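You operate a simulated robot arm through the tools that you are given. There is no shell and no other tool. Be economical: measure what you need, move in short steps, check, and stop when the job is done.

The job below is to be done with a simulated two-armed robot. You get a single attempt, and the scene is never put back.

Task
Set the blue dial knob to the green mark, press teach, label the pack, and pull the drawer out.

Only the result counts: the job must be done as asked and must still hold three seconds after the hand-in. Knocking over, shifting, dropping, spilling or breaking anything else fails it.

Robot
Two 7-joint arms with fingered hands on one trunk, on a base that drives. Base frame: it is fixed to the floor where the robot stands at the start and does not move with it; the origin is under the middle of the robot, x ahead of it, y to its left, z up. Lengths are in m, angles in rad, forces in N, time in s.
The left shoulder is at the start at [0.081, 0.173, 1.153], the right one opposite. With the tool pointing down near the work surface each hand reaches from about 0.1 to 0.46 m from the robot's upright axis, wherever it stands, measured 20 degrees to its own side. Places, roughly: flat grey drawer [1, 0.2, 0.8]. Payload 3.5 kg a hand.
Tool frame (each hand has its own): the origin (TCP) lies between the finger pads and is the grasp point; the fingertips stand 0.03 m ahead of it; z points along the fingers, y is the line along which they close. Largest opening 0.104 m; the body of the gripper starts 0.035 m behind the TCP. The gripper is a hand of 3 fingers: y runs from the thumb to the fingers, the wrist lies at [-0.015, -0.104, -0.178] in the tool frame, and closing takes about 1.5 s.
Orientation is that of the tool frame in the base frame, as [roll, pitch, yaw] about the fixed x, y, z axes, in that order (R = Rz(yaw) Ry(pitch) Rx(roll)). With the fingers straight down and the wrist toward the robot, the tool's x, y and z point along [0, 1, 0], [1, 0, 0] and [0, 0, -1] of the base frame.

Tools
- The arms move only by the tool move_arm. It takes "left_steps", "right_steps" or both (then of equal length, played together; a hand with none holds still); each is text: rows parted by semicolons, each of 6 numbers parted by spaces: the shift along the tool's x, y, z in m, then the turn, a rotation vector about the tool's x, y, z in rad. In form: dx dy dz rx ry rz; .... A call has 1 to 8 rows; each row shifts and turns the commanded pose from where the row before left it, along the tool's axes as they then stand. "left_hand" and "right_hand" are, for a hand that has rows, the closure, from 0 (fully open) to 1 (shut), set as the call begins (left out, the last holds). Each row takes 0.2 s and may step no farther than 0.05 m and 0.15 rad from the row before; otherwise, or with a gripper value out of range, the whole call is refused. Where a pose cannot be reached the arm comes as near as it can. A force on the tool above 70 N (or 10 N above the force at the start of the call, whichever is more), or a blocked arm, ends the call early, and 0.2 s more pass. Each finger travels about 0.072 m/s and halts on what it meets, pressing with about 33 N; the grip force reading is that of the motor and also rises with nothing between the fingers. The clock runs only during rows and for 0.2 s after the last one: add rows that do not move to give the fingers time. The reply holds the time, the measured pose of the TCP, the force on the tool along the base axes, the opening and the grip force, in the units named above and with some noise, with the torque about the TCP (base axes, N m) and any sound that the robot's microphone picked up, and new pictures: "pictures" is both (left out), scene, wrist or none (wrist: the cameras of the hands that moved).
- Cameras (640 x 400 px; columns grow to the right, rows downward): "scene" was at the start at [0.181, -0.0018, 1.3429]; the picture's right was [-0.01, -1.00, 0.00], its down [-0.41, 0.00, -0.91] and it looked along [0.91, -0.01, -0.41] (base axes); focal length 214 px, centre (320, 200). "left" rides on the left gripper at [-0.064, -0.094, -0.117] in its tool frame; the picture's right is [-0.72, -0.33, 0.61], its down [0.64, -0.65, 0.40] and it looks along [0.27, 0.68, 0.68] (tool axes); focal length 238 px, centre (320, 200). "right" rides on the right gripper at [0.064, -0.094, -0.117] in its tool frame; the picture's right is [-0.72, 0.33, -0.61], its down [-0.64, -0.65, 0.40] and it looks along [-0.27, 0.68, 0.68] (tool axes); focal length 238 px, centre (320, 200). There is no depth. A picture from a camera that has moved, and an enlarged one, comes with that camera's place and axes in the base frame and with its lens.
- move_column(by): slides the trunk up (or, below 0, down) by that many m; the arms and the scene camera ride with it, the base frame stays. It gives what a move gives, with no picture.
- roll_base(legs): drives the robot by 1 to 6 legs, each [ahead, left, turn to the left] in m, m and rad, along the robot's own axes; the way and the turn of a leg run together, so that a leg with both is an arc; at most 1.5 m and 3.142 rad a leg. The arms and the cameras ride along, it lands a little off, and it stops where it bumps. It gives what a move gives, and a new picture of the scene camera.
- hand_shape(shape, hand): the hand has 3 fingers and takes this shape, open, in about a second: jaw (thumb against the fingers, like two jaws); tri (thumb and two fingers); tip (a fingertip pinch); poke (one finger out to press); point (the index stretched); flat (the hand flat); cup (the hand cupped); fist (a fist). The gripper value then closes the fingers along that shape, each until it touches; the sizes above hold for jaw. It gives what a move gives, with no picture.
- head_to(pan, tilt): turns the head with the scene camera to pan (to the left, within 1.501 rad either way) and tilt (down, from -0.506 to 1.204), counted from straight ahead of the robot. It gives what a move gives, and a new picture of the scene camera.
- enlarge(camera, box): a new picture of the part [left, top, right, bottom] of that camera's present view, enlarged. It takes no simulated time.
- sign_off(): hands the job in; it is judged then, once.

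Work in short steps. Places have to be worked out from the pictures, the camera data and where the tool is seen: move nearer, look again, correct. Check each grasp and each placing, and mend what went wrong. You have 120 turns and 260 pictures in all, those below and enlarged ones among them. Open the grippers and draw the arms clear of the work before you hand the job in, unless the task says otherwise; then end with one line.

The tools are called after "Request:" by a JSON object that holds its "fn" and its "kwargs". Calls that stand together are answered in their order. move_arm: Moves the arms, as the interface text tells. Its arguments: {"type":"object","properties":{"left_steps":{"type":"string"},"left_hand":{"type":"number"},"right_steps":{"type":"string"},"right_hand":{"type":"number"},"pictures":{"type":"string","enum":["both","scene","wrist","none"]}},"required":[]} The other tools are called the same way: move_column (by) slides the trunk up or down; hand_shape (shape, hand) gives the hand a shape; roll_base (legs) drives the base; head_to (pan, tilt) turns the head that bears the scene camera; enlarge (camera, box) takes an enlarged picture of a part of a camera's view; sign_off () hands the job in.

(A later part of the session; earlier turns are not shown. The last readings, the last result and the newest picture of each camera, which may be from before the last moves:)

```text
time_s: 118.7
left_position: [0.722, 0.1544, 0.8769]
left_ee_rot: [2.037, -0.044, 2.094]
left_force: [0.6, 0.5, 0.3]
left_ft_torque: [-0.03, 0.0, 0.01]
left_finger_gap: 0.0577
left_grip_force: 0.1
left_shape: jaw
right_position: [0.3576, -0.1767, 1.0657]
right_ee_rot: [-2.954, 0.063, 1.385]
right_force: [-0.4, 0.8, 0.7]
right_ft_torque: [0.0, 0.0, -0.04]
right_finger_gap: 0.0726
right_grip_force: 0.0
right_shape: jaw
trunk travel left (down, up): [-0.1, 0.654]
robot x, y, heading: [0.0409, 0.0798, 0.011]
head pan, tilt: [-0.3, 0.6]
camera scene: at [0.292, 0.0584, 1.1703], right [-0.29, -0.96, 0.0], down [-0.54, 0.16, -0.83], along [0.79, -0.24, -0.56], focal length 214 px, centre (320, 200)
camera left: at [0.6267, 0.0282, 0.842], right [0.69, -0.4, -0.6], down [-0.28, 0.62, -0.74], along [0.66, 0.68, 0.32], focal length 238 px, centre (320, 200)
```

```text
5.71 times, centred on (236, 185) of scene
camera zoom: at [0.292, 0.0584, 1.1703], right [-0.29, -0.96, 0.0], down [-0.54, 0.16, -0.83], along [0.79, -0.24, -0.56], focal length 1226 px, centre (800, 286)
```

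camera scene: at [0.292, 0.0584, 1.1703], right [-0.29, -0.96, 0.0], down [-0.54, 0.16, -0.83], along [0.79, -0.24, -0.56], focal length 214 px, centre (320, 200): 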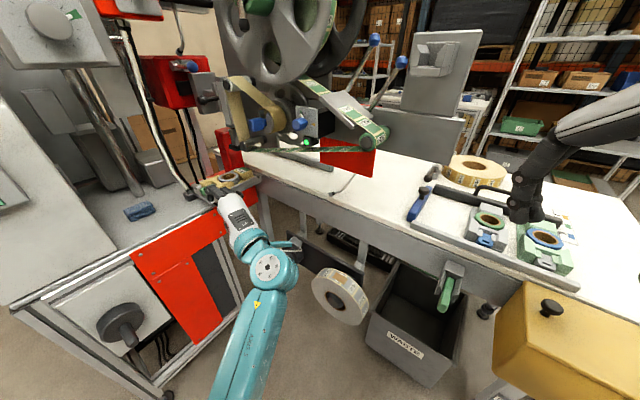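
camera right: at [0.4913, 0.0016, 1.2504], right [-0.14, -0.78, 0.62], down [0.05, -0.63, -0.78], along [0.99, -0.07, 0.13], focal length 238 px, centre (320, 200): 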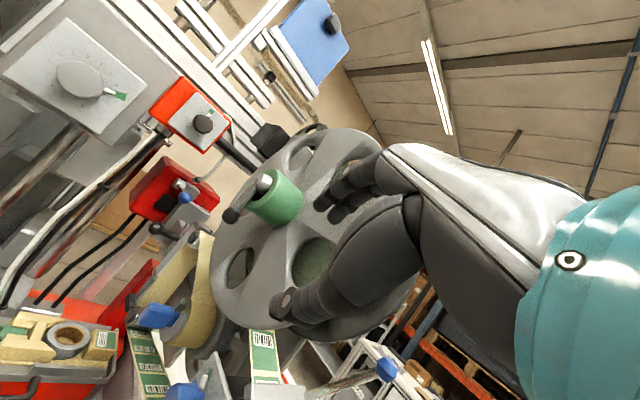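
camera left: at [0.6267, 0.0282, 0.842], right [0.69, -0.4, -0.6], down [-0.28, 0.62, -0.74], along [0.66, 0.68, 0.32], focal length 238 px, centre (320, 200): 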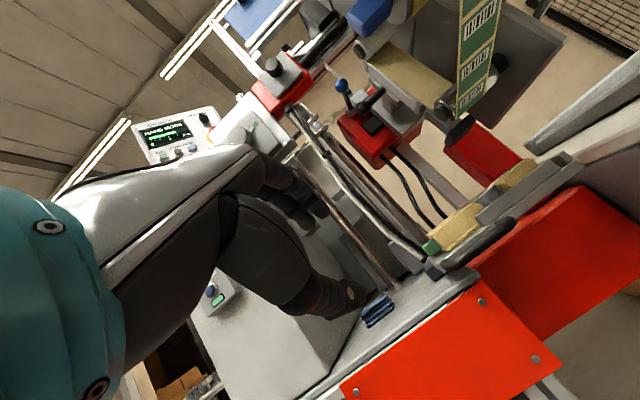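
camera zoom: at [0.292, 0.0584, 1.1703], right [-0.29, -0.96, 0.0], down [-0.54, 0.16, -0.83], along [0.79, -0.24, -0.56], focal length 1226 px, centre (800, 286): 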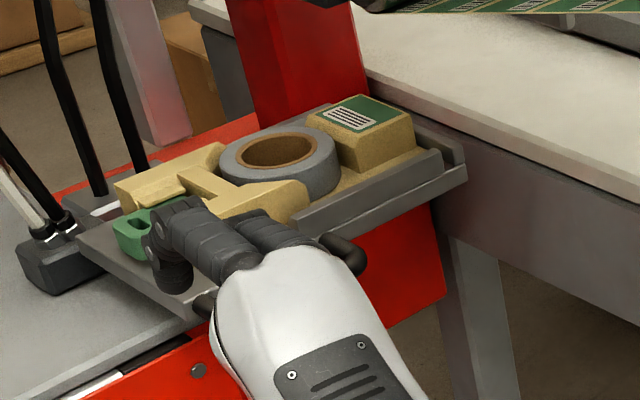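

Refined bar centre: about (0.892, 0.166, 0.797). I'll shift 8 cm right and go halfway in, then recheck.

Request:
{"fn": "move_arm", "kwargs": {"left_steps": "-0.026 0 0.025 0 0 0;-0.026 0 0.025 0 0 0;-0.026 0 0.025 0 0 0;0 0 0.015 0 0 0;0 0 0 0 0 0", "pictures": "wrist"}}

Request:
{"fn": "enlarge", "kwargs": {"camera": "left", "box": [260, 130, 484, 270]}}

Request:
{"fn": "enlarge", "kwargs": {"camera": "scene", "box": [200, 150, 312, 220]}}

```text
time_s: 119.9
left_position: [0.8279, 0.1196, 0.8338]
left_ee_rot: [2.056, -0.03, 2.085]
left_force: [0.3, 0.1, 0.0]
left_ft_torque: [-0.01, -0.01, -0.04]
left_finger_gap: 0.0576
left_grip_force: 0.0
left_shape: jaw
right_position: [0.3577, -0.1774, 1.0657]
right_ee_rot: [-2.953, 0.063, 1.385]
right_force: [-0.8, -0.3, 0.1]
right_ft_torque: [0.02, 0.01, 0.02]
right_finger_gap: 0.0727
right_grip_force: 0.0
right_shape: jaw
trunk travel left (down, up): [-0.1, 0.654]
robot x, y, heading: [0.039, 0.0852, 0.016]
head pan, tilt: [-0.3, 0.6]
camera left: at [0.731, -0.0078, 0.8023], right [0.69, -0.42, -0.6], down [-0.28, 0.6, -0.75], along [0.67, 0.68, 0.3], focal length 238 px, centre (320, 200)
```

left: 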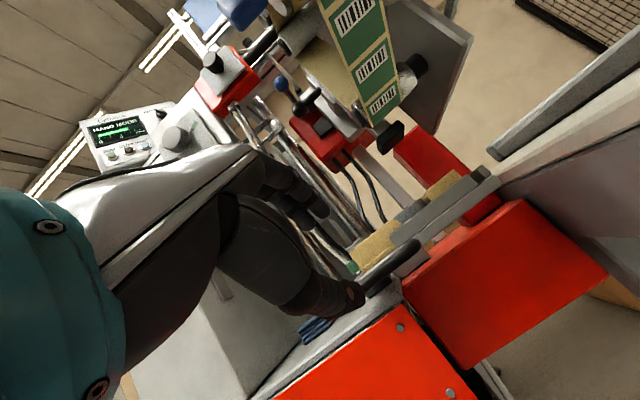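

```text
2.86 times, centred on (372, 200) of left
camera zoom: at [0.731, -0.0078, 0.8023], right [0.69, -0.42, -0.6], down [-0.28, 0.6, -0.75], along [0.67, 0.68, 0.3], focal length 681 px, centre (171, 200)
```

zoom: 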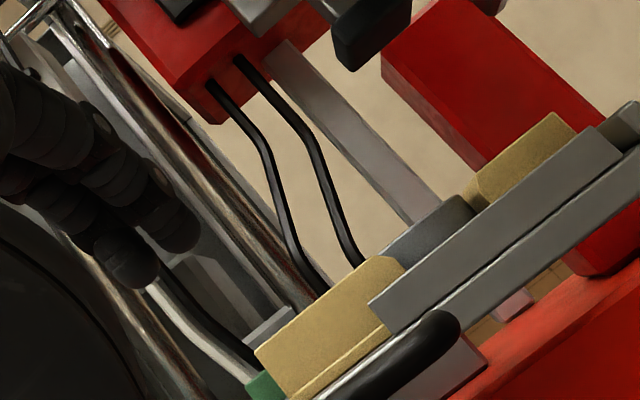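

```text
5.71 times, centred on (256, 185) of scene
camera zoom: at [0.292, 0.0584, 1.1703], right [-0.29, -0.96, 0.0], down [-0.54, 0.16, -0.83], along [0.79, -0.24, -0.56], focal length 1226 px, centre (686, 286)
```

zoom: 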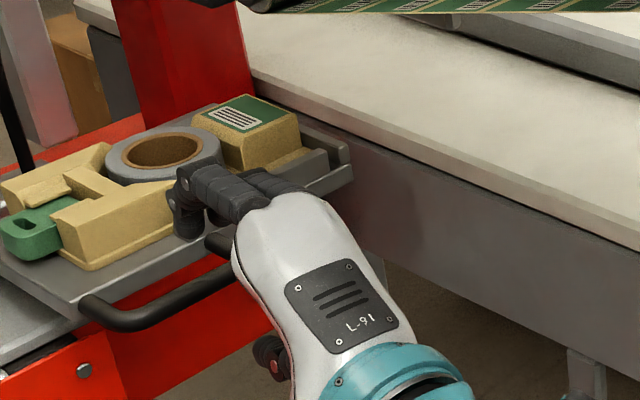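

The bar should now lie almost straight along the tool axis, 8–9 cm ahead. I'll correct 1 cm left and 8 mm up, advance 5.5 cm, and check.

Request:
{"fn": "move_arm", "kwargs": {"left_steps": "0.01 0.004 0.015 0 0 0;0 0.004 0.02 0 0 0;0 0 0.02 0 0 0;0 0 0 0 0 0", "pictures": "none"}}

Request:
{"fn": "enlarge", "kwargs": {"camera": "left", "box": [240, 170, 464, 310]}}

Request:
{"fn": "enlarge", "kwargs": {"camera": "scene", "box": [200, 150, 312, 220]}}

```text
time_s: 120.9
left_position: [0.8506, 0.1465, 0.8243]
left_ee_rot: [2.057, -0.03, 2.085]
left_force: [-0.7, 0.0, -0.2]
left_ft_torque: [-0.02, -0.03, 0.02]
left_finger_gap: 0.0576
left_grip_force: 0.0
left_shape: jaw
left hand out of reach, approached as far as the arm can: row 3
right_position: [0.3564, -0.1762, 1.0668]
right_ee_rot: [-2.953, 0.062, 1.385]
right_force: [-0.1, -0.1, 1.0]
right_ft_torque: [0.03, -0.01, 0.01]
right_finger_gap: 0.0724
right_grip_force: 0.1
right_shape: jaw
trunk travel left (down, up): [-0.1, 0.654]
robot x, y, heading: [0.0439, 0.0806, 0.01]
head pan, tilt: [-0.3, 0.6]
```

```text
2.86 times, centred on (352, 240) of left
camera zoom: at [0.7529, 0.0194, 0.7929], right [0.69, -0.42, -0.6], down [-0.28, 0.6, -0.75], along [0.67, 0.68, 0.3], focal length 681 px, centre (229, 86)
```

zoom: 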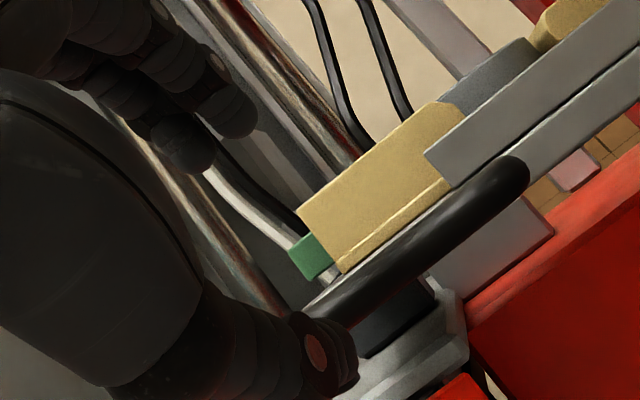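

```text
5.71 times, centred on (256, 185) of scene
camera zoom: at [0.292, 0.0584, 1.1703], right [-0.29, -0.96, 0.0], down [-0.54, 0.16, -0.83], along [0.79, -0.24, -0.56], focal length 1226 px, centre (686, 286)
```

zoom: 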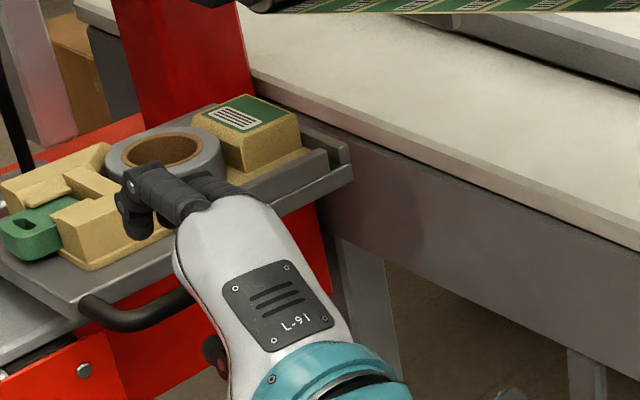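

The arm is near full reach. I'll drop 2 cm so the thumb passes under the bar, then creep the base forward along the drawer axis.

Request:
{"fn": "move_arm", "kwargs": {"left_steps": "0 -0.0177 0.0093 0 0 0;0 0 0 0 0 0", "pictures": "none"}}

Request:
{"fn": "roll_base", "kwargs": {"legs": [[0.035, 0.02, 0]]}}

Request:
{"fn": "enlarge", "kwargs": {"camera": "left", "box": [240, 170, 464, 310]}}

Request:
{"fn": "enlarge", "kwargs": {"camera": "scene", "box": [180, 150, 292, 220]}}

```text
time_s: 121.5
left_position: [0.845, 0.1513, 0.8053]
left_ee_rot: [2.056, -0.03, 2.088]
left_force: [-0.8, 0.4, 1.2]
left_ft_torque: [-0.03, 0.04, -0.05]
left_finger_gap: 0.0572
left_grip_force: 0.0
left_shape: jaw
left hand out of reach, approached as far as the arm can: row 1
right_position: [0.3574, -0.1764, 1.0653]
right_ee_rot: [-2.952, 0.062, 1.385]
right_force: [-0.5, 0.3, 0.4]
right_ft_torque: [0.0, 0.01, -0.05]
right_finger_gap: 0.0726
right_grip_force: 0.1
right_shape: jaw
trunk travel left (down, up): [-0.1, 0.654]
robot x, y, heading: [0.0405, 0.0792, 0.013]
head pan, tilt: [-0.3, 0.6]
```

```text
time_s: 122.4
left_position: [0.8814, 0.1718, 0.8046]
left_ee_rot: [2.057, -0.03, 2.087]
left_force: [-0.2, -0.5, 0.1]
left_ft_torque: [0.0, -0.03, -0.05]
left_finger_gap: 0.0578
left_grip_force: 0.1
left_shape: jaw
right_position: [0.3927, -0.156, 1.0657]
right_ee_rot: [-2.953, 0.06, 1.387]
right_force: [0.7, 0.0, -0.1]
right_ft_torque: [0.0, 0.01, -0.01]
right_finger_gap: 0.0727
right_grip_force: 0.1
right_shape: jaw
trunk travel left (down, up): [-0.1, 0.654]
robot x, y, heading: [0.0746, 0.1034, 0.015]
head pan, tilt: [-0.3, 0.6]
camera scene: at [0.3273, 0.0792, 1.1701], right [-0.29, -0.96, 0.0], down [-0.54, 0.16, -0.82], along [0.79, -0.24, -0.57], focal length 214 px, centre (320, 200)
```

scene: 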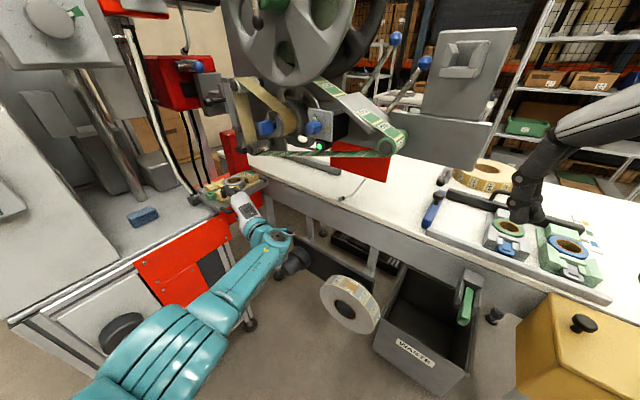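

```text
2.86 times, centred on (352, 240) of left
camera zoom: at [0.7836, 0.0451, 0.7736], right [0.69, -0.42, -0.6], down [-0.28, 0.6, -0.75], along [0.67, 0.68, 0.29], focal length 681 px, centre (229, 86)
```

zoom: 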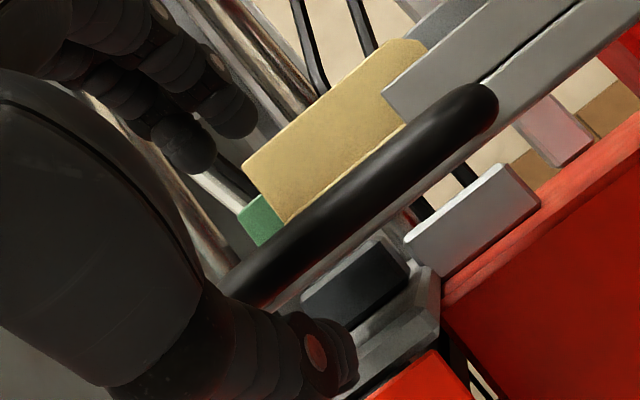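

```text
5.71 times, centred on (236, 185) of scene
camera zoom: at [0.3273, 0.0792, 1.1701], right [-0.29, -0.96, 0.0], down [-0.54, 0.16, -0.82], along [0.79, -0.24, -0.57], focal length 1226 px, centre (800, 286)
```

zoom: 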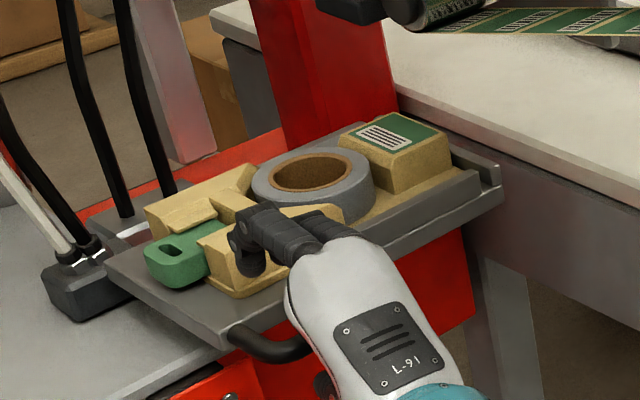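

Triangulating with two wrist views gives the bar's right end at (0.945, 0.140, 0.782), so the bar centre is about (0.92, 0.172, 0.782), 4 cm further. I'll creep the base forward 3 cm and lower slightly.

Request:
{"fn": "roll_base", "kwargs": {"legs": [[0.03, 0.003, 0]]}}

Request:
{"fn": "move_arm", "kwargs": {"left_steps": "0 -0.008 0.006 0 0 0;0 0 0 0 0 0", "pictures": "none"}}

Request:
{"fn": "enlarge", "kwargs": {"camera": "left", "box": [240, 170, 464, 310]}}

```text
time_s: 123.2
left_position: [0.9105, 0.1751, 0.805]
left_ee_rot: [2.059, -0.03, 2.087]
left_force: [0.3, 0.6, 0.1]
left_ft_torque: [-0.01, -0.01, -0.01]
left_finger_gap: 0.0577
left_grip_force: 0.1
left_shape: jaw
right_position: [0.4221, -0.1528, 1.0653]
right_ee_rot: [-2.951, 0.063, 1.387]
right_force: [-0.2, -0.4, 0.6]
right_ft_torque: [-0.04, 0.01, 0.01]
right_finger_gap: 0.0725
right_grip_force: 0.1
right_shape: jaw
trunk travel left (down, up): [-0.1, 0.654]
robot x, y, heading: [0.1049, 0.1082, 0.012]
head pan, tilt: [-0.3, 0.6]
camera scene: at [0.3571, 0.0822, 1.1701], right [-0.29, -0.96, 0.0], down [-0.54, 0.16, -0.82], along [0.79, -0.24, -0.57], focal length 214 px, centre (320, 200)
```

scene: 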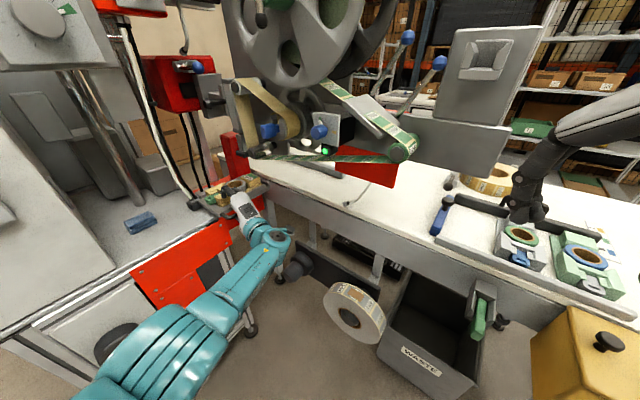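

```text
time_s: 123.8
left_position: [0.9091, 0.1811, 0.802]
left_ee_rot: [2.055, -0.028, 2.084]
left_force: [-2.5, -2.6, 4.8]
left_ft_torque: [0.12, -0.17, -0.08]
left_finger_gap: 0.0587
left_grip_force: 0.1
left_shape: jaw
left hand out of reach, approached as far as the arm can: row 1
right_position: [0.4218, -0.1527, 1.0652]
right_ee_rot: [-2.954, 0.062, 1.386]
right_force: [0.6, 0.8, 0.0]
right_ft_torque: [-0.01, 0.01, -0.02]
right_finger_gap: 0.0728
right_grip_force: 0.1
right_shape: jaw
trunk travel left (down, up): [-0.1, 0.654]
robot x, y, heading: [0.1061, 0.1075, 0.014]
head pan, tilt: [-0.3, 0.6]
```

```text
2.86 times, centred on (352, 240) of left
camera zoom: at [0.8114, 0.0553, 0.769], right [0.69, -0.42, -0.6], down [-0.28, 0.6, -0.75], along [0.67, 0.68, 0.3], focal length 681 px, centre (229, 86)
```

zoom: 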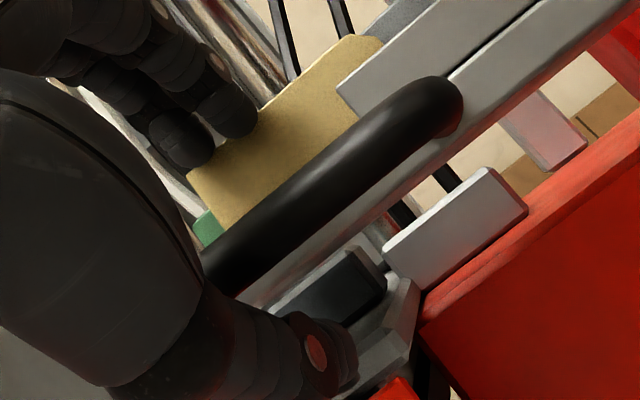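

The bar is between thumb and fingers, just ahead of the TCP. Closing the hand.

Request:
{"fn": "move_arm", "kwargs": {"left_steps": "0 0 0 0 0 0;0 0 0 0 0 0;0 0 0 0 0 0;0 0 0 0 0 0;0 0 0 0 0 0", "left_hand": 1, "pictures": "none"}}

Request:
{"fn": "enlarge", "kwargs": {"camera": "left", "box": [240, 170, 464, 310]}}

Request:
{"fn": "enlarge", "kwargs": {"camera": "scene", "box": [180, 150, 292, 220]}}

```text
time_s: 125.0
left_position: [0.9076, 0.1803, 0.7975]
left_ee_rot: [2.063, -0.033, 2.087]
left_force: [-21.8, -9.8, -16.9]
left_ft_torque: [0.95, -1.18, 0.02]
left_finger_gap: 0.0423
left_grip_force: 33.1
left_shape: jaw
right_position: [0.4209, -0.1546, 1.0666]
right_ee_rot: [-2.955, 0.06, 1.385]
right_force: [-0.3, 0.3, -0.2]
right_ft_torque: [0.0, -0.04, -0.03]
right_finger_gap: 0.0727
right_grip_force: 0.1
right_shape: jaw
trunk travel left (down, up): [-0.1, 0.654]
robot x, y, heading: [0.1054, 0.1067, 0.005]
head pan, tilt: [-0.3, 0.6]
```

```text
2.86 times, centred on (352, 240) of left
camera zoom: at [0.8106, 0.0548, 0.7658], right [0.68, -0.42, -0.6], down [-0.29, 0.6, -0.75], along [0.67, 0.68, 0.29], focal length 681 px, centre (229, 86)
```

zoom: 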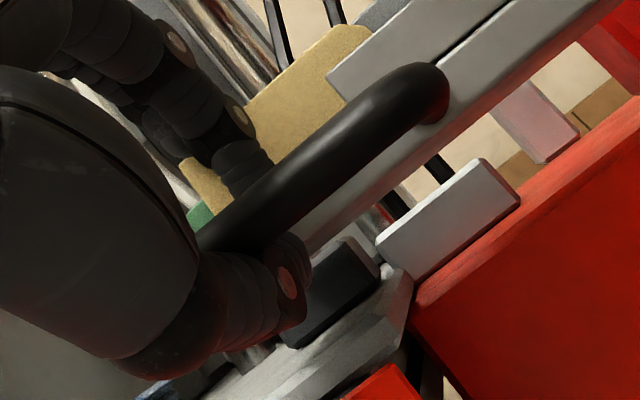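

```text
5.71 times, centred on (236, 185) of scene
camera zoom: at [0.3564, 0.0813, 1.1701], right [-0.29, -0.96, 0.0], down [-0.54, 0.16, -0.83], along [0.79, -0.24, -0.56], focal length 1226 px, centre (800, 286)
```

zoom: 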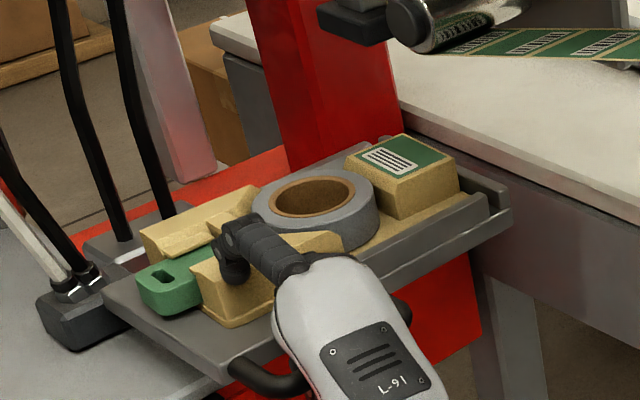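

The gap reading of 42 mm says the fingers stopped on something besides the bar, probably the tray edge. I'll reopen, back off 1.5 cm and retry.

Request:
{"fn": "move_arm", "kwargs": {"left_steps": "0 0 0 0 0 0;0 0 0 0 0 0;0 0 0 0 0 0", "left_hand": 0.45, "pictures": "none"}}

Request:
{"fn": "move_arm", "kwargs": {"left_steps": "0 -0.004 -0.008 0 0 0;0 -0.004 -0.007 0 0 0;0 0 0 0 0 0", "pictures": "none"}}

Request:
{"fn": "enlarge", "kwargs": {"camera": "left", "box": [240, 170, 464, 310]}}

Request:
{"fn": "enlarge", "kwargs": {"camera": "scene", "box": [190, 160, 270, 210]}}

```text
time_s: 125.8
left_position: [0.9083, 0.1834, 0.8016]
left_ee_rot: [2.053, -0.029, 2.089]
left_force: [-3.0, -1.5, 3.6]
left_ft_torque: [0.07, -0.17, 0.06]
left_finger_gap: 0.0567
left_grip_force: 0.1
left_shape: jaw
right_position: [0.4197, -0.1534, 1.0668]
right_ee_rot: [-2.953, 0.062, 1.386]
right_force: [-0.2, -0.5, 0.2]
right_ft_torque: [0.01, -0.01, -0.01]
right_finger_gap: 0.0725
right_grip_force: 0.0
right_shape: jaw
trunk travel left (down, up): [-0.1, 0.654]
robot x, y, heading: [0.104, 0.1058, 0.013]
head pan, tilt: [-0.3, 0.6]
```

```text
time_s: 126.6
left_position: [0.8937, 0.1737, 0.7998]
left_ee_rot: [2.057, -0.03, 2.086]
left_force: [0.0, 0.9, 0.0]
left_ft_torque: [-0.03, 0.01, 0.01]
left_finger_gap: 0.0569
left_grip_force: 0.1
left_shape: jaw
right_position: [0.4224, -0.1541, 1.0652]
right_ee_rot: [-2.953, 0.062, 1.387]
right_force: [0.2, 0.1, 0.3]
right_ft_torque: [0.0, 0.02, -0.01]
right_finger_gap: 0.0726
right_grip_force: 0.0
right_shape: jaw
trunk travel left (down, up): [-0.1, 0.654]
robot x, y, heading: [0.1038, 0.1038, 0.009]
head pan, tilt: [-0.3, 0.6]
```

```text
2.86 times, centred on (352, 240) of left
camera zoom: at [0.7967, 0.0479, 0.7684], right [0.69, -0.42, -0.6], down [-0.28, 0.6, -0.75], along [0.67, 0.68, 0.29], focal length 681 px, centre (229, 86)
```

zoom: 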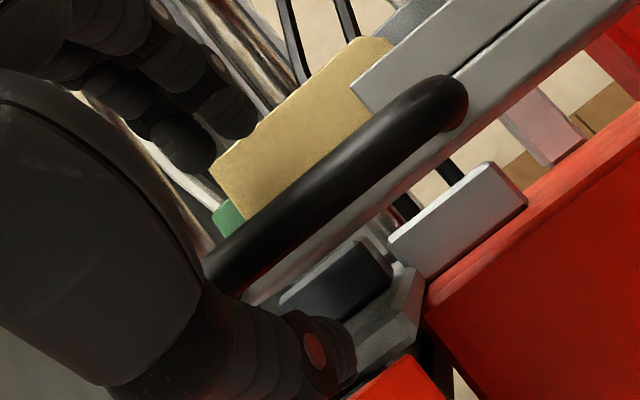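

```text
8.00 times, centred on (230, 185) of scene
camera zoom: at [0.3566, 0.0822, 1.1703], right [-0.29, -0.96, 0.0], down [-0.54, 0.16, -0.83], along [0.79, -0.24, -0.56], focal length 1716 px, centre (1040, 320)
```

zoom: 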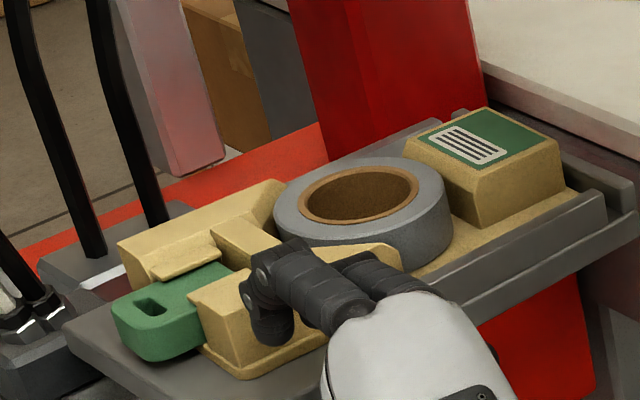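

Contact-free now. I'll advance 7 mm and close again.

Request:
{"fn": "move_arm", "kwargs": {"left_steps": "-0.004 -0.003 0.007 0 0 0;0 0 0 0 0 0", "pictures": "none"}}

Request:
{"fn": "move_arm", "kwargs": {"left_steps": "0 0 0 0 0 0;0 0 0 0 0 0;0 0 0 0 0 0;0 0 0 0 0 0;0 0 0 0 0 0", "left_hand": 1, "pictures": "none"}}

Request:
{"fn": "enlarge", "kwargs": {"camera": "left", "box": [240, 170, 464, 310]}}

```text
time_s: 127.2
left_position: [0.8999, 0.1735, 0.7943]
left_ee_rot: [2.056, -0.03, 2.087]
left_force: [0.9, -0.6, -0.1]
left_ft_torque: [0.01, 0.01, 0.01]
left_finger_gap: 0.0567
left_grip_force: 0.0
left_shape: jaw
right_position: [0.4213, -0.1532, 1.0664]
right_ee_rot: [-2.953, 0.061, 1.384]
right_force: [-0.7, 0.7, 0.2]
right_ft_torque: [0.02, 0.0, 0.05]
right_finger_gap: 0.0727
right_grip_force: 0.1
right_shape: jaw
trunk travel left (down, up): [-0.1, 0.654]
robot x, y, heading: [0.1042, 0.1084, 0.011]
head pan, tilt: [-0.3, 0.6]
```

```text
time_s: 128.4
left_position: [0.9006, 0.1726, 0.7916]
left_ee_rot: [2.059, -0.032, 2.087]
left_force: [0.1, -0.3, -8.0]
left_ft_torque: [-0.04, -0.06, 0.02]
left_finger_gap: 0.0
left_grip_force: 33.0
left_shape: jaw
right_position: [0.4232, -0.154, 1.0646]
right_ee_rot: [-2.952, 0.061, 1.384]
right_force: [-0.3, 0.2, -0.7]
right_ft_torque: [-0.04, -0.01, 0.04]
right_finger_gap: 0.0728
right_grip_force: 0.1
right_shape: jaw
trunk travel left (down, up): [-0.1, 0.654]
robot x, y, heading: [0.106, 0.1075, 0.009]
head pan, tilt: [-0.3, 0.6]
```

```text
2.86 times, centred on (352, 240) of left
camera zoom: at [0.803, 0.0464, 0.7614], right [0.68, -0.42, -0.6], down [-0.28, 0.6, -0.75], along [0.67, 0.68, 0.29], focal length 681 px, centre (229, 86)
```

zoom: 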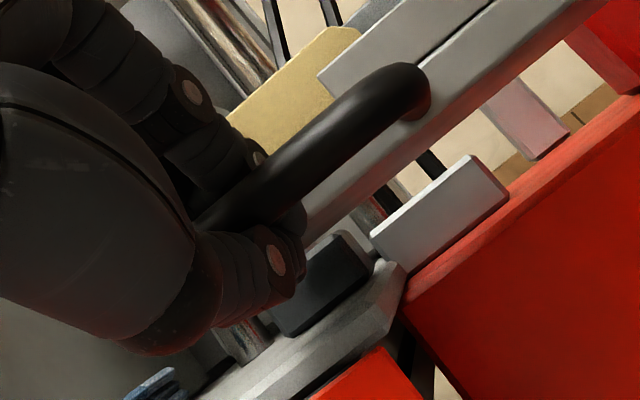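

The fingers have closed fully with the bar apparently hooked inside. I'll test by pulling the base back 4 cm along the drawer axis.

Request:
{"fn": "roll_base", "kwargs": {"legs": [[-0.032, -0.024, 0]]}}

Request:
{"fn": "enlarge", "kwargs": {"camera": "left", "box": [240, 170, 464, 310]}}

Request:
{"fn": "enlarge", "kwargs": {"camera": "scene", "box": [180, 150, 292, 220]}}

```text
time_s: 129.3
left_position: [0.8822, 0.183, 0.7886]
left_ee_rot: [2.064, -0.041, 2.13]
left_force: [11.5, 11.2, -3.9]
left_ft_torque: [-0.1, -0.05, 0.05]
left_finger_gap: 0.0001
left_grip_force: 33.2
left_shape: jaw
right_position: [0.4023, -0.1679, 1.0671]
right_ee_rot: [-2.951, 0.062, 1.39]
right_force: [-0.1, -0.3, -0.3]
right_ft_torque: [0.03, -0.02, 0.01]
right_finger_gap: 0.0727
right_grip_force: 0.0
right_shape: jaw
trunk travel left (down, up): [-0.1, 0.654]
robot x, y, heading: [0.0841, 0.0911, 0.016]
head pan, tilt: [-0.3, 0.6]
stopped in leg 1: the force on the tool passed its limit at 80 N (the readings are from after the stop); the commanded pose is now the measured one
camera scene: at [0.3361, 0.0676, 1.1702], right [-0.28, -0.96, 0.0], down [-0.54, 0.16, -0.82], along [0.79, -0.23, -0.57], focal length 214 px, centre (320, 200)
```

scene: 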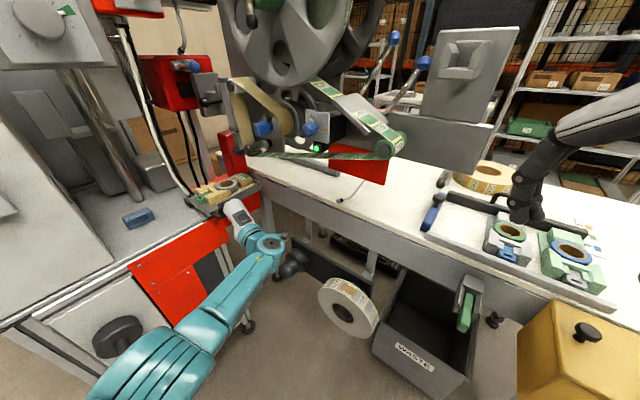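

```text
2.86 times, centred on (352, 240) of left
camera zoom: at [0.7904, 0.0529, 0.7575], right [0.7, -0.38, -0.61], down [-0.32, 0.59, -0.74], along [0.64, 0.71, 0.29], focal length 681 px, centre (229, 86)
```

zoom: 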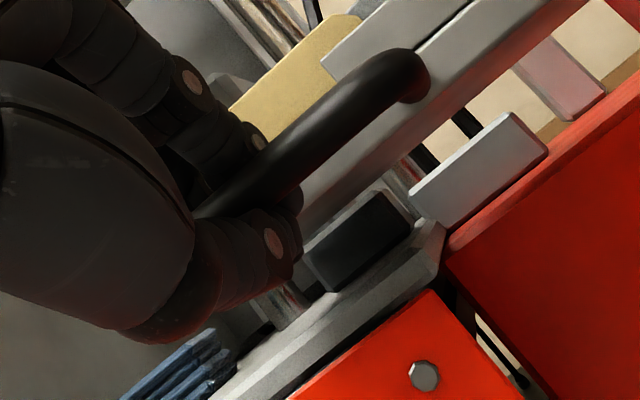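

```text
5.71 times, centred on (236, 185) of scene
camera zoom: at [0.3361, 0.0676, 1.1702], right [-0.28, -0.96, 0.0], down [-0.54, 0.16, -0.82], along [0.79, -0.23, -0.57], focal length 1226 px, centre (800, 286)
```

zoom: 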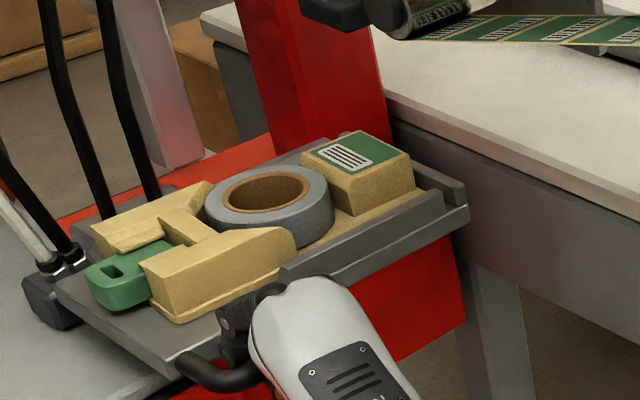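

The hook holds, but the hand and tray moved mostly in -x with slight +y rather than along my assumed axis. I'll pull purely in -x and read the hand's path to find the true slide direction.

Request:
{"fn": "roll_base", "kwargs": {"legs": [[-0.03, 0.01, 0]]}}

Request:
{"fn": "enlarge", "kwargs": {"camera": "scene", "box": [180, 150, 292, 220]}}

```text
time_s: 130.3
left_position: [0.8608, 0.213, 0.7889]
left_ee_rot: [2.059, -0.048, 2.157]
left_force: [12.6, 10.2, -2.8]
left_ft_torque: [-0.08, -0.13, 0.02]
left_finger_gap: 0.0
left_grip_force: 33.2
left_shape: jaw
right_position: [0.379, -0.1586, 1.0659]
right_ee_rot: [-2.952, 0.062, 1.394]
right_force: [1.0, 0.5, 0.4]
right_ft_torque: [-0.03, 0.03, 0.02]
right_finger_gap: 0.0725
right_grip_force: 0.0
right_shape: jaw
trunk travel left (down, up): [-0.1, 0.654]
robot x, y, heading: [0.0578, 0.1008, 0.02]
head pan, tilt: [-0.3, 0.6]
stopped in leg 1: the force on the tool passed its limit at 76 N (the readings are from after the stop); the commanded pose is now the measured one
camera scene: at [0.3115, 0.0773, 1.17], right [-0.28, -0.96, 0.0], down [-0.54, 0.16, -0.82], along [0.79, -0.23, -0.57], focal length 214 px, centre (320, 200)
```

scene: 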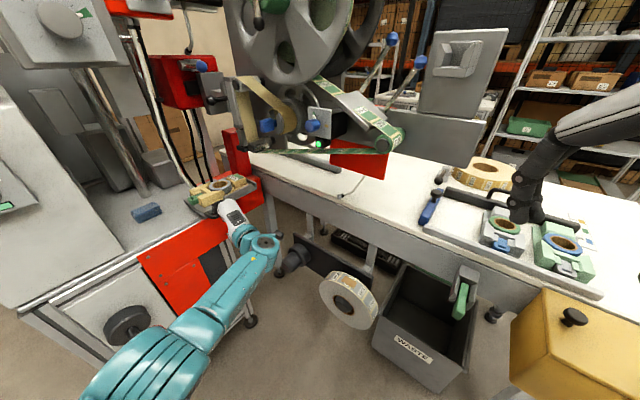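

```text
5.71 times, centred on (236, 185) of scene
camera zoom: at [0.3115, 0.0773, 1.17], right [-0.28, -0.96, 0.0], down [-0.54, 0.16, -0.82], along [0.79, -0.23, -0.57], focal length 1226 px, centre (800, 286)
```

zoom: 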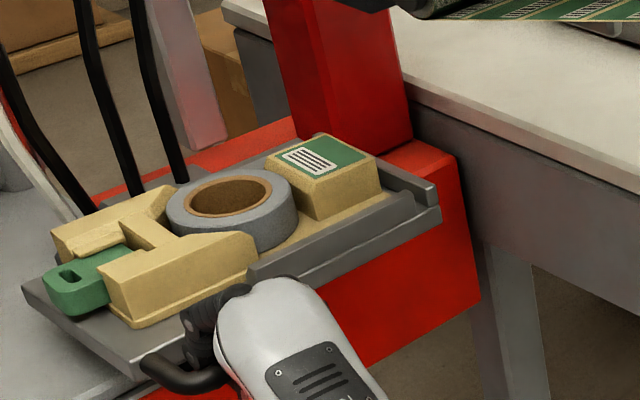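

The drawer slides along (-0.59, 0.80), parallel to the handle bar and away from the bench. I'll continue in that direction, relieving the sideways preload.

Request:
{"fn": "roll_base", "kwargs": {"legs": [[-0.018, 0.048, 0]]}}

Request:
{"fn": "enlarge", "kwargs": {"camera": "scene", "box": [160, 140, 288, 220]}}

```text
time_s: 131.2
left_position: [0.8419, 0.2533, 0.7891]
left_ee_rot: [2.058, -0.048, 2.151]
left_force: [-2.7, -2.5, -6.3]
left_ft_torque: [-0.05, 0.01, 0.02]
left_finger_gap: 0.0016
left_grip_force: 32.9
left_shape: jaw
right_position: [0.3577, -0.1103, 1.0661]
right_ee_rot: [-2.95, 0.061, 1.393]
right_force: [-0.1, 0.7, 0.9]
right_ft_torque: [-0.01, 0.0, 0.02]
right_finger_gap: 0.0725
right_grip_force: 0.0
right_shape: jaw
trunk travel left (down, up): [-0.1, 0.654]
robot x, y, heading: [0.042, 0.1487, 0.017]
head pan, tilt: [-0.3, 0.6]
camera scene: at [0.2913, 0.1236, 1.1701], right [-0.28, -0.96, 0.0], down [-0.54, 0.16, -0.82], along [0.79, -0.23, -0.57], focal length 214 px, centre (320, 200)
```

scene: 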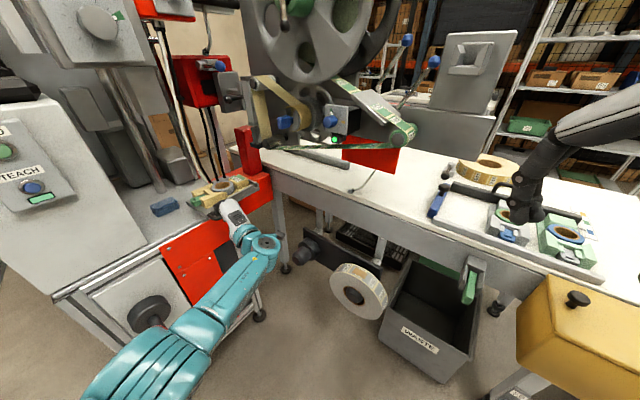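

```text
5.00 times, centred on (224, 180) of scene
camera zoom: at [0.2913, 0.1236, 1.1701], right [-0.28, -0.96, 0.0], down [-0.54, 0.16, -0.82], along [0.79, -0.23, -0.57], focal length 1072 px, centre (800, 300)
```

zoom: 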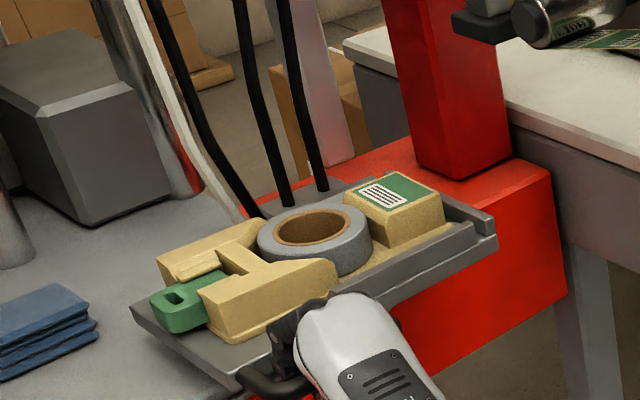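

Total travel is now about 0.10 m. A blue cloth stack lies further along on the table, so I'll continue in a small step and watch for it.

Request:
{"fn": "roll_base", "kwargs": {"legs": [[-0.0165, 0.025, 0]]}}

Request:
{"fn": "enlarge", "kwargs": {"camera": "scene", "box": [140, 150, 268, 230]}}

Request:
{"fn": "enlarge", "kwargs": {"camera": "left", "box": [200, 200, 456, 360]}}

```text
time_s: 132.0
left_position: [0.8234, 0.2779, 0.7891]
left_ee_rot: [2.06, -0.048, 2.151]
left_force: [-4.1, -2.8, -6.5]
left_ft_torque: [-0.06, 0.02, 0.02]
left_finger_gap: 0.001
left_grip_force: 32.8
left_shape: jaw
right_position: [0.3412, -0.0862, 1.0672]
right_ee_rot: [-2.951, 0.06, 1.389]
right_force: [-0.5, 0.8, 0.6]
right_ft_torque: [-0.02, 0.01, 0.01]
right_finger_gap: 0.0728
right_grip_force: 0.0
right_shape: jaw
trunk travel left (down, up): [-0.1, 0.654]
robot x, y, heading: [0.0225, 0.1714, 0.017]
head pan, tilt: [-0.3, 0.6]
camera scene: at [0.2746, 0.148, 1.1702], right [-0.28, -0.96, 0.0], down [-0.54, 0.16, -0.83], along [0.79, -0.23, -0.57], focal length 214 px, centre (320, 200)
```

scene: 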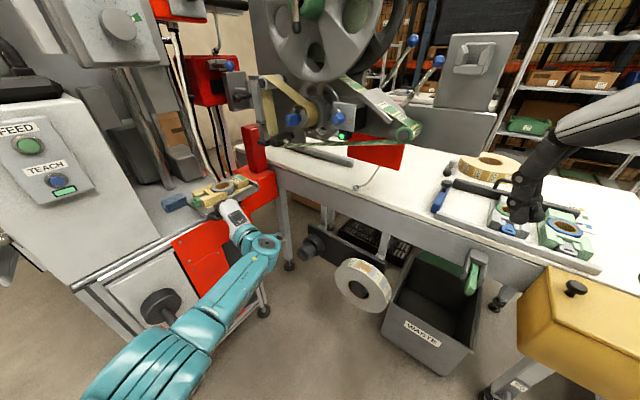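

```text
5.00 times, centred on (204, 190) of scene
camera zoom: at [0.2746, 0.148, 1.1702], right [-0.28, -0.96, 0.0], down [-0.54, 0.16, -0.83], along [0.79, -0.23, -0.57], focal length 1072 px, centre (900, 250)
```

zoom: 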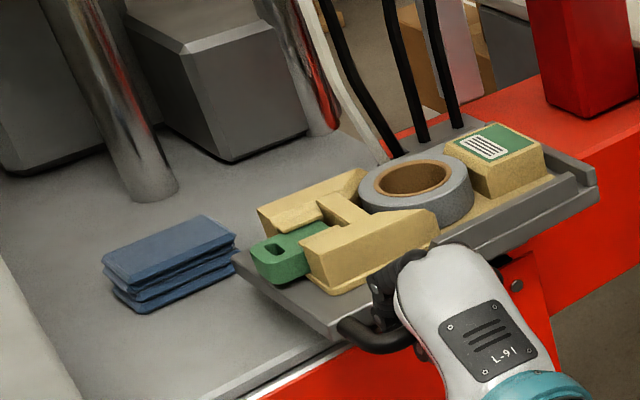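

```text
2.50 times, centred on (328, 280) of left
camera zoom: at [0.7344, 0.146, 0.7565], right [0.7, -0.36, -0.61], down [-0.33, 0.59, -0.73], along [0.63, 0.72, 0.3], focal length 596 px, centre (300, 0)
```

zoom: 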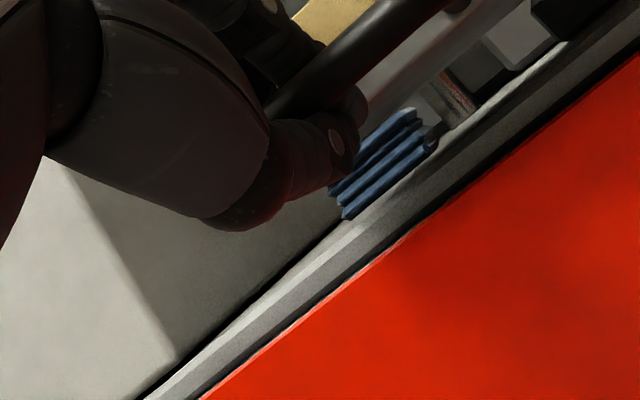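

About 0.13–0.14 m of travel with no end-stop felt, and the tray corner is now next to the cloth stack. I'll release and back off a little to inspect the clearance before pulling any further.

Request:
{"fn": "move_arm", "kwargs": {"left_steps": "0 0 0 0 0 0;0 0 0 0 0 0;0 0 0 0 0 0;0 0 0 0 0 0", "left_hand": 0.4, "pictures": "none"}}

Request:
{"fn": "roll_base", "kwargs": {"legs": [[-0.085, -0.055, 0]]}}

Request:
{"fn": "enlarge", "kwargs": {"camera": "scene", "box": [160, 140, 288, 220]}}

Request:
{"fn": "enlarge", "kwargs": {"camera": "left", "box": [280, 150, 536, 310]}}

```text
time_s: 133.0
left_position: [0.824, 0.2782, 0.789]
left_ee_rot: [2.058, -0.048, 2.152]
left_force: [0.4, 0.4, -0.8]
left_ft_torque: [0.01, 0.02, -0.01]
left_finger_gap: 0.0622
left_grip_force: 0.1
left_shape: jaw
right_position: [0.342, -0.0874, 1.0654]
right_ee_rot: [-2.95, 0.061, 1.392]
right_force: [-0.9, 0.6, -1.0]
right_ft_torque: [-0.01, -0.01, 0.01]
right_finger_gap: 0.0726
right_grip_force: 0.1
right_shape: jaw
trunk travel left (down, up): [-0.1, 0.654]
robot x, y, heading: [0.0219, 0.1685, 0.017]
head pan, tilt: [-0.3, 0.6]
```

```text
time_s: 134.2
left_position: [0.742, 0.2211, 0.7889]
left_ee_rot: [2.058, -0.048, 2.15]
left_force: [-0.8, 0.1, -0.2]
left_ft_torque: [0.0, 0.0, -0.01]
left_finger_gap: 0.062
left_grip_force: 0.0
left_shape: jaw
right_position: [0.2583, -0.1441, 1.0649]
right_ee_rot: [-2.953, 0.061, 1.389]
right_force: [-0.1, -0.4, 0.2]
right_ft_torque: [0.01, -0.01, -0.01]
right_finger_gap: 0.0725
right_grip_force: 0.1
right_shape: jaw
trunk travel left (down, up): [-0.1, 0.654]
robot x, y, heading: [-0.0607, 0.1154, 0.015]
head pan, tilt: [-0.3, 0.6]
camera scene: at [0.1918, 0.0918, 1.1704], right [-0.28, -0.96, 0.0], down [-0.54, 0.16, -0.83], along [0.79, -0.23, -0.56], focal length 214 px, centre (320, 200)
```

scene: 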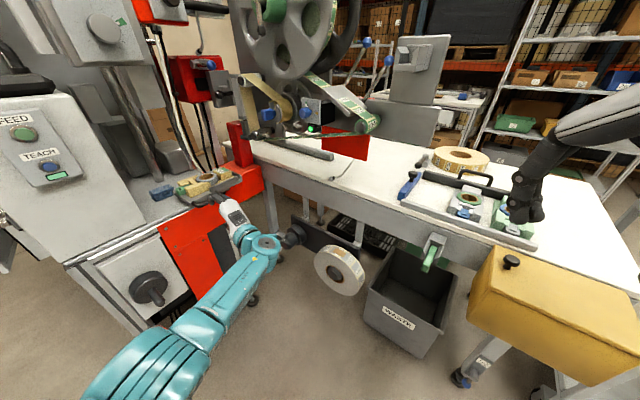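

```text
5.00 times, centred on (224, 180) of scene
camera zoom: at [0.1918, 0.0918, 1.1704], right [-0.28, -0.96, 0.0], down [-0.54, 0.16, -0.83], along [0.79, -0.23, -0.56], focal length 1072 px, centre (800, 300)
```

zoom: 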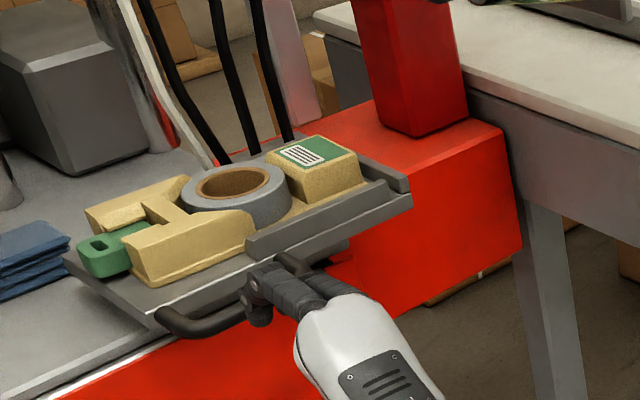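

```text
2.50 times, centred on (408, 230) of left
camera zoom: at [0.6519, 0.0886, 0.7571], right [0.7, -0.37, -0.61], down [-0.33, 0.59, -0.73], along [0.63, 0.72, 0.3], focal length 596 px, centre (100, 125)
```

zoom: 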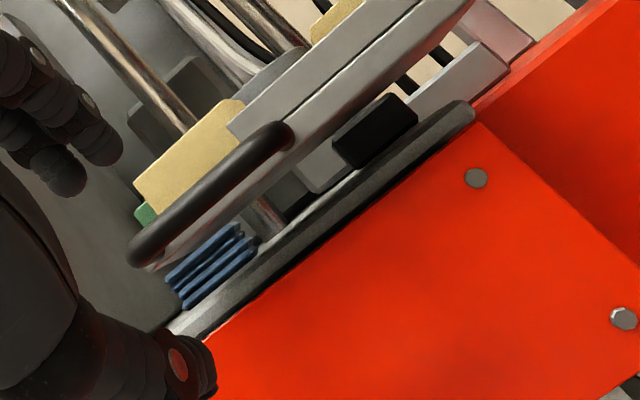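

The drawer stays put, and seen from below the tray clears both the cable blocks and the lower cloth stack, so pulling further is safe. I'll regrasp the bar and continue to the stop.

Request:
{"fn": "roll_base", "kwargs": {"legs": [[0.083, 0.054, 0]]}}

Request:
{"fn": "move_arm", "kwargs": {"left_steps": "0 0 0 0 0 0;0 0 0 0 0 0;0 0 0 0 0 0;0 0 0 0 0 0;0 0 0 0 0 0", "left_hand": 1, "pictures": "none"}}

Request:
{"fn": "roll_base", "kwargs": {"legs": [[-0.018, 0.025, 0]]}}

Request:
{"fn": "enlarge", "kwargs": {"camera": "scene", "box": [140, 150, 268, 230]}}

```text
time_s: 135.3
left_position: [0.8238, 0.2736, 0.7879]
left_ee_rot: [2.06, -0.048, 2.148]
left_force: [0.1, 0.0, 1.0]
left_ft_torque: [0.01, -0.01, 0.05]
left_finger_gap: 0.0625
left_grip_force: 0.1
left_shape: jaw
right_position: [0.3399, -0.0882, 1.0664]
right_ee_rot: [-2.952, 0.06, 1.387]
right_force: [-0.1, 0.8, -0.2]
right_ft_torque: [-0.01, 0.03, -0.02]
right_finger_gap: 0.0728
right_grip_force: 0.0
right_shape: jaw
trunk travel left (down, up): [-0.1, 0.654]
robot x, y, heading: [0.0213, 0.1677, 0.008]
head pan, tilt: [-0.3, 0.6]
camera scene: at [0.2733, 0.1464, 1.1702], right [-0.28, -0.96, 0.0], down [-0.54, 0.16, -0.82], along [0.79, -0.23, -0.57], focal length 214 px, centre (320, 200)
```

scene: 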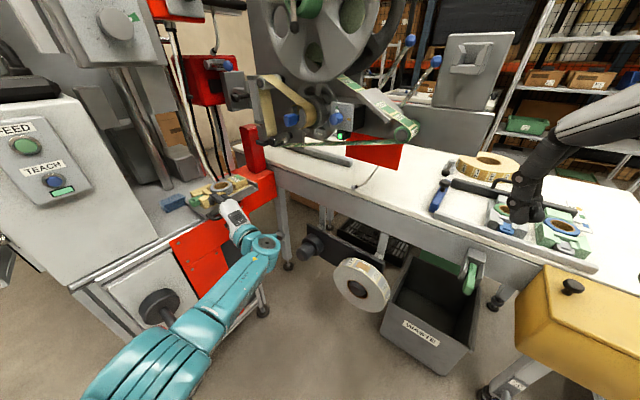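

```text
time_s: 136.5
left_position: [0.8221, 0.2732, 0.7871]
left_ee_rot: [2.062, -0.05, 2.15]
left_force: [0.6, -0.7, -7.6]
left_ft_torque: [-0.14, -0.11, 0.06]
left_finger_gap: 0.0029
left_grip_force: 33.0
left_shape: jaw
right_position: [0.3401, -0.0888, 1.0661]
right_ee_rot: [-2.949, 0.06, 1.387]
right_force: [0.1, 0.3, 0.0]
right_ft_torque: [-0.01, -0.01, -0.01]
right_finger_gap: 0.0725
right_grip_force: 0.0
right_shape: jaw
trunk travel left (down, up): [-0.1, 0.654]
robot x, y, heading: [0.0206, 0.1712, 0.016]
head pan, tilt: [-0.3, 0.6]
```

```text
time_s: 137.4
left_position: [0.8052, 0.2991, 0.7872]
left_ee_rot: [2.062, -0.048, 2.146]
left_force: [0.5, -0.7, -11.5]
left_ft_torque: [-0.12, -0.08, 0.07]
left_finger_gap: 0.0026
left_grip_force: 32.5
left_shape: jaw
right_position: [0.322, -0.0639, 1.0657]
right_ee_rot: [-2.95, 0.062, 1.387]
right_force: [-0.5, 0.1, 1.0]
right_ft_torque: [-0.01, 0.0, 0.02]
right_finger_gap: 0.0726
right_grip_force: 0.1
right_shape: jaw
trunk travel left (down, up): [-0.1, 0.654]
robot x, y, heading: [0.0007, 0.194, 0.013]
head pan, tilt: [-0.3, 0.6]
camera scene: at [0.2555, 0.1712, 1.17], right [-0.28, -0.96, 0.0], down [-0.54, 0.16, -0.82], along [0.79, -0.23, -0.57], focal length 214 px, centre (320, 200)
```

scene: 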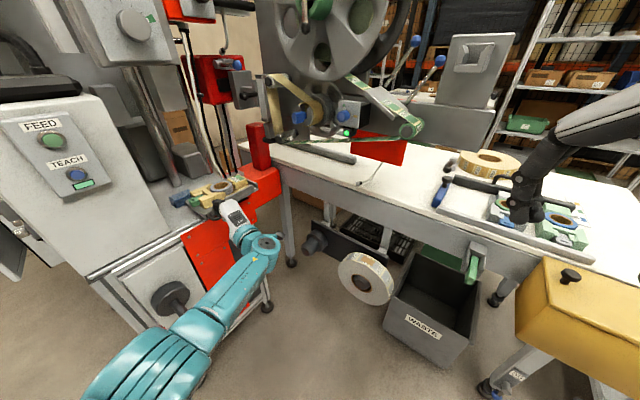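

```text
5.00 times, centred on (204, 190) of scene
camera zoom: at [0.2555, 0.1712, 1.17], right [-0.28, -0.96, 0.0], down [-0.54, 0.16, -0.82], along [0.79, -0.23, -0.57], focal length 1072 px, centre (900, 250)
```

zoom: 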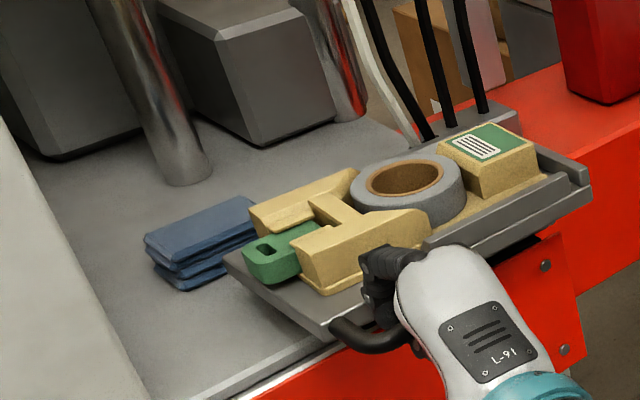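

The tray passes over the cloth without moving it. Continuing another 3 cm.

Request:
{"fn": "roll_base", "kwargs": {"legs": [[-0.018, 0.025, 0]]}}

Request:
{"fn": "enlarge", "kwargs": {"camera": "scene", "box": [140, 150, 268, 230]}}

```text
time_s: 138.2
left_position: [0.7859, 0.3248, 0.7874]
left_ee_rot: [2.065, -0.049, 2.147]
left_force: [0.0, 0.4, -7.2]
left_ft_torque: [-0.12, -0.13, 0.06]
left_finger_gap: 0.0024
left_grip_force: 33.2
left_shape: jaw
right_position: [0.3029, -0.0405, 1.0657]
right_ee_rot: [-2.951, 0.058, 1.387]
right_force: [-0.5, 0.0, 0.5]
right_ft_torque: [0.01, 0.02, 0.0]
right_finger_gap: 0.0723
right_grip_force: 0.1
right_shape: jaw
trunk travel left (down, up): [-0.1, 0.654]
robot x, y, heading: [-0.015, 0.2178, 0.007]
head pan, tilt: [-0.3, 0.6]
camera scene: at [0.2371, 0.1958, 1.1701], right [-0.28, -0.96, 0.0], down [-0.54, 0.16, -0.82], along [0.79, -0.23, -0.57], focal length 214 px, centre (320, 200)
```

scene: 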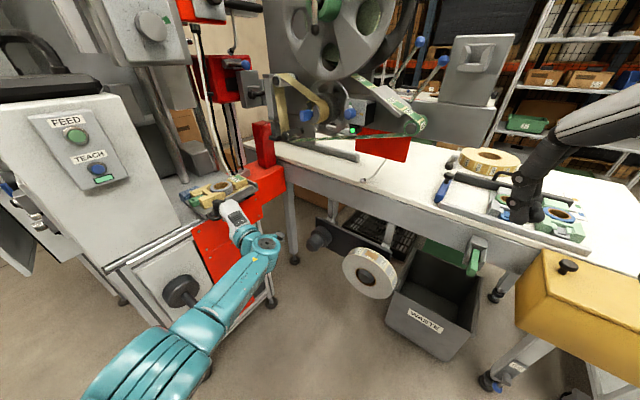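

```text
5.00 times, centred on (204, 190) of scene
camera zoom: at [0.2371, 0.1958, 1.1701], right [-0.28, -0.96, 0.0], down [-0.54, 0.16, -0.82], along [0.79, -0.23, -0.57], focal length 1072 px, centre (900, 250)
```

zoom: 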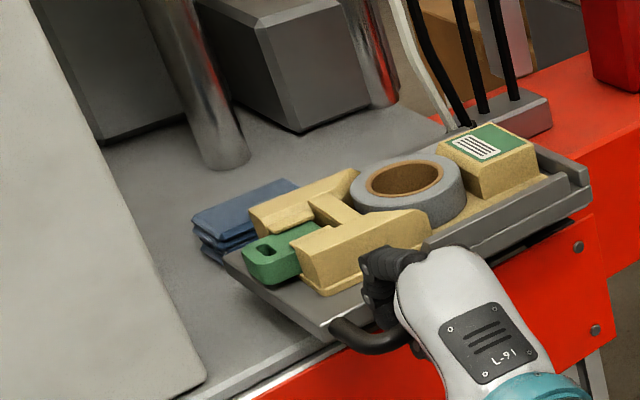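

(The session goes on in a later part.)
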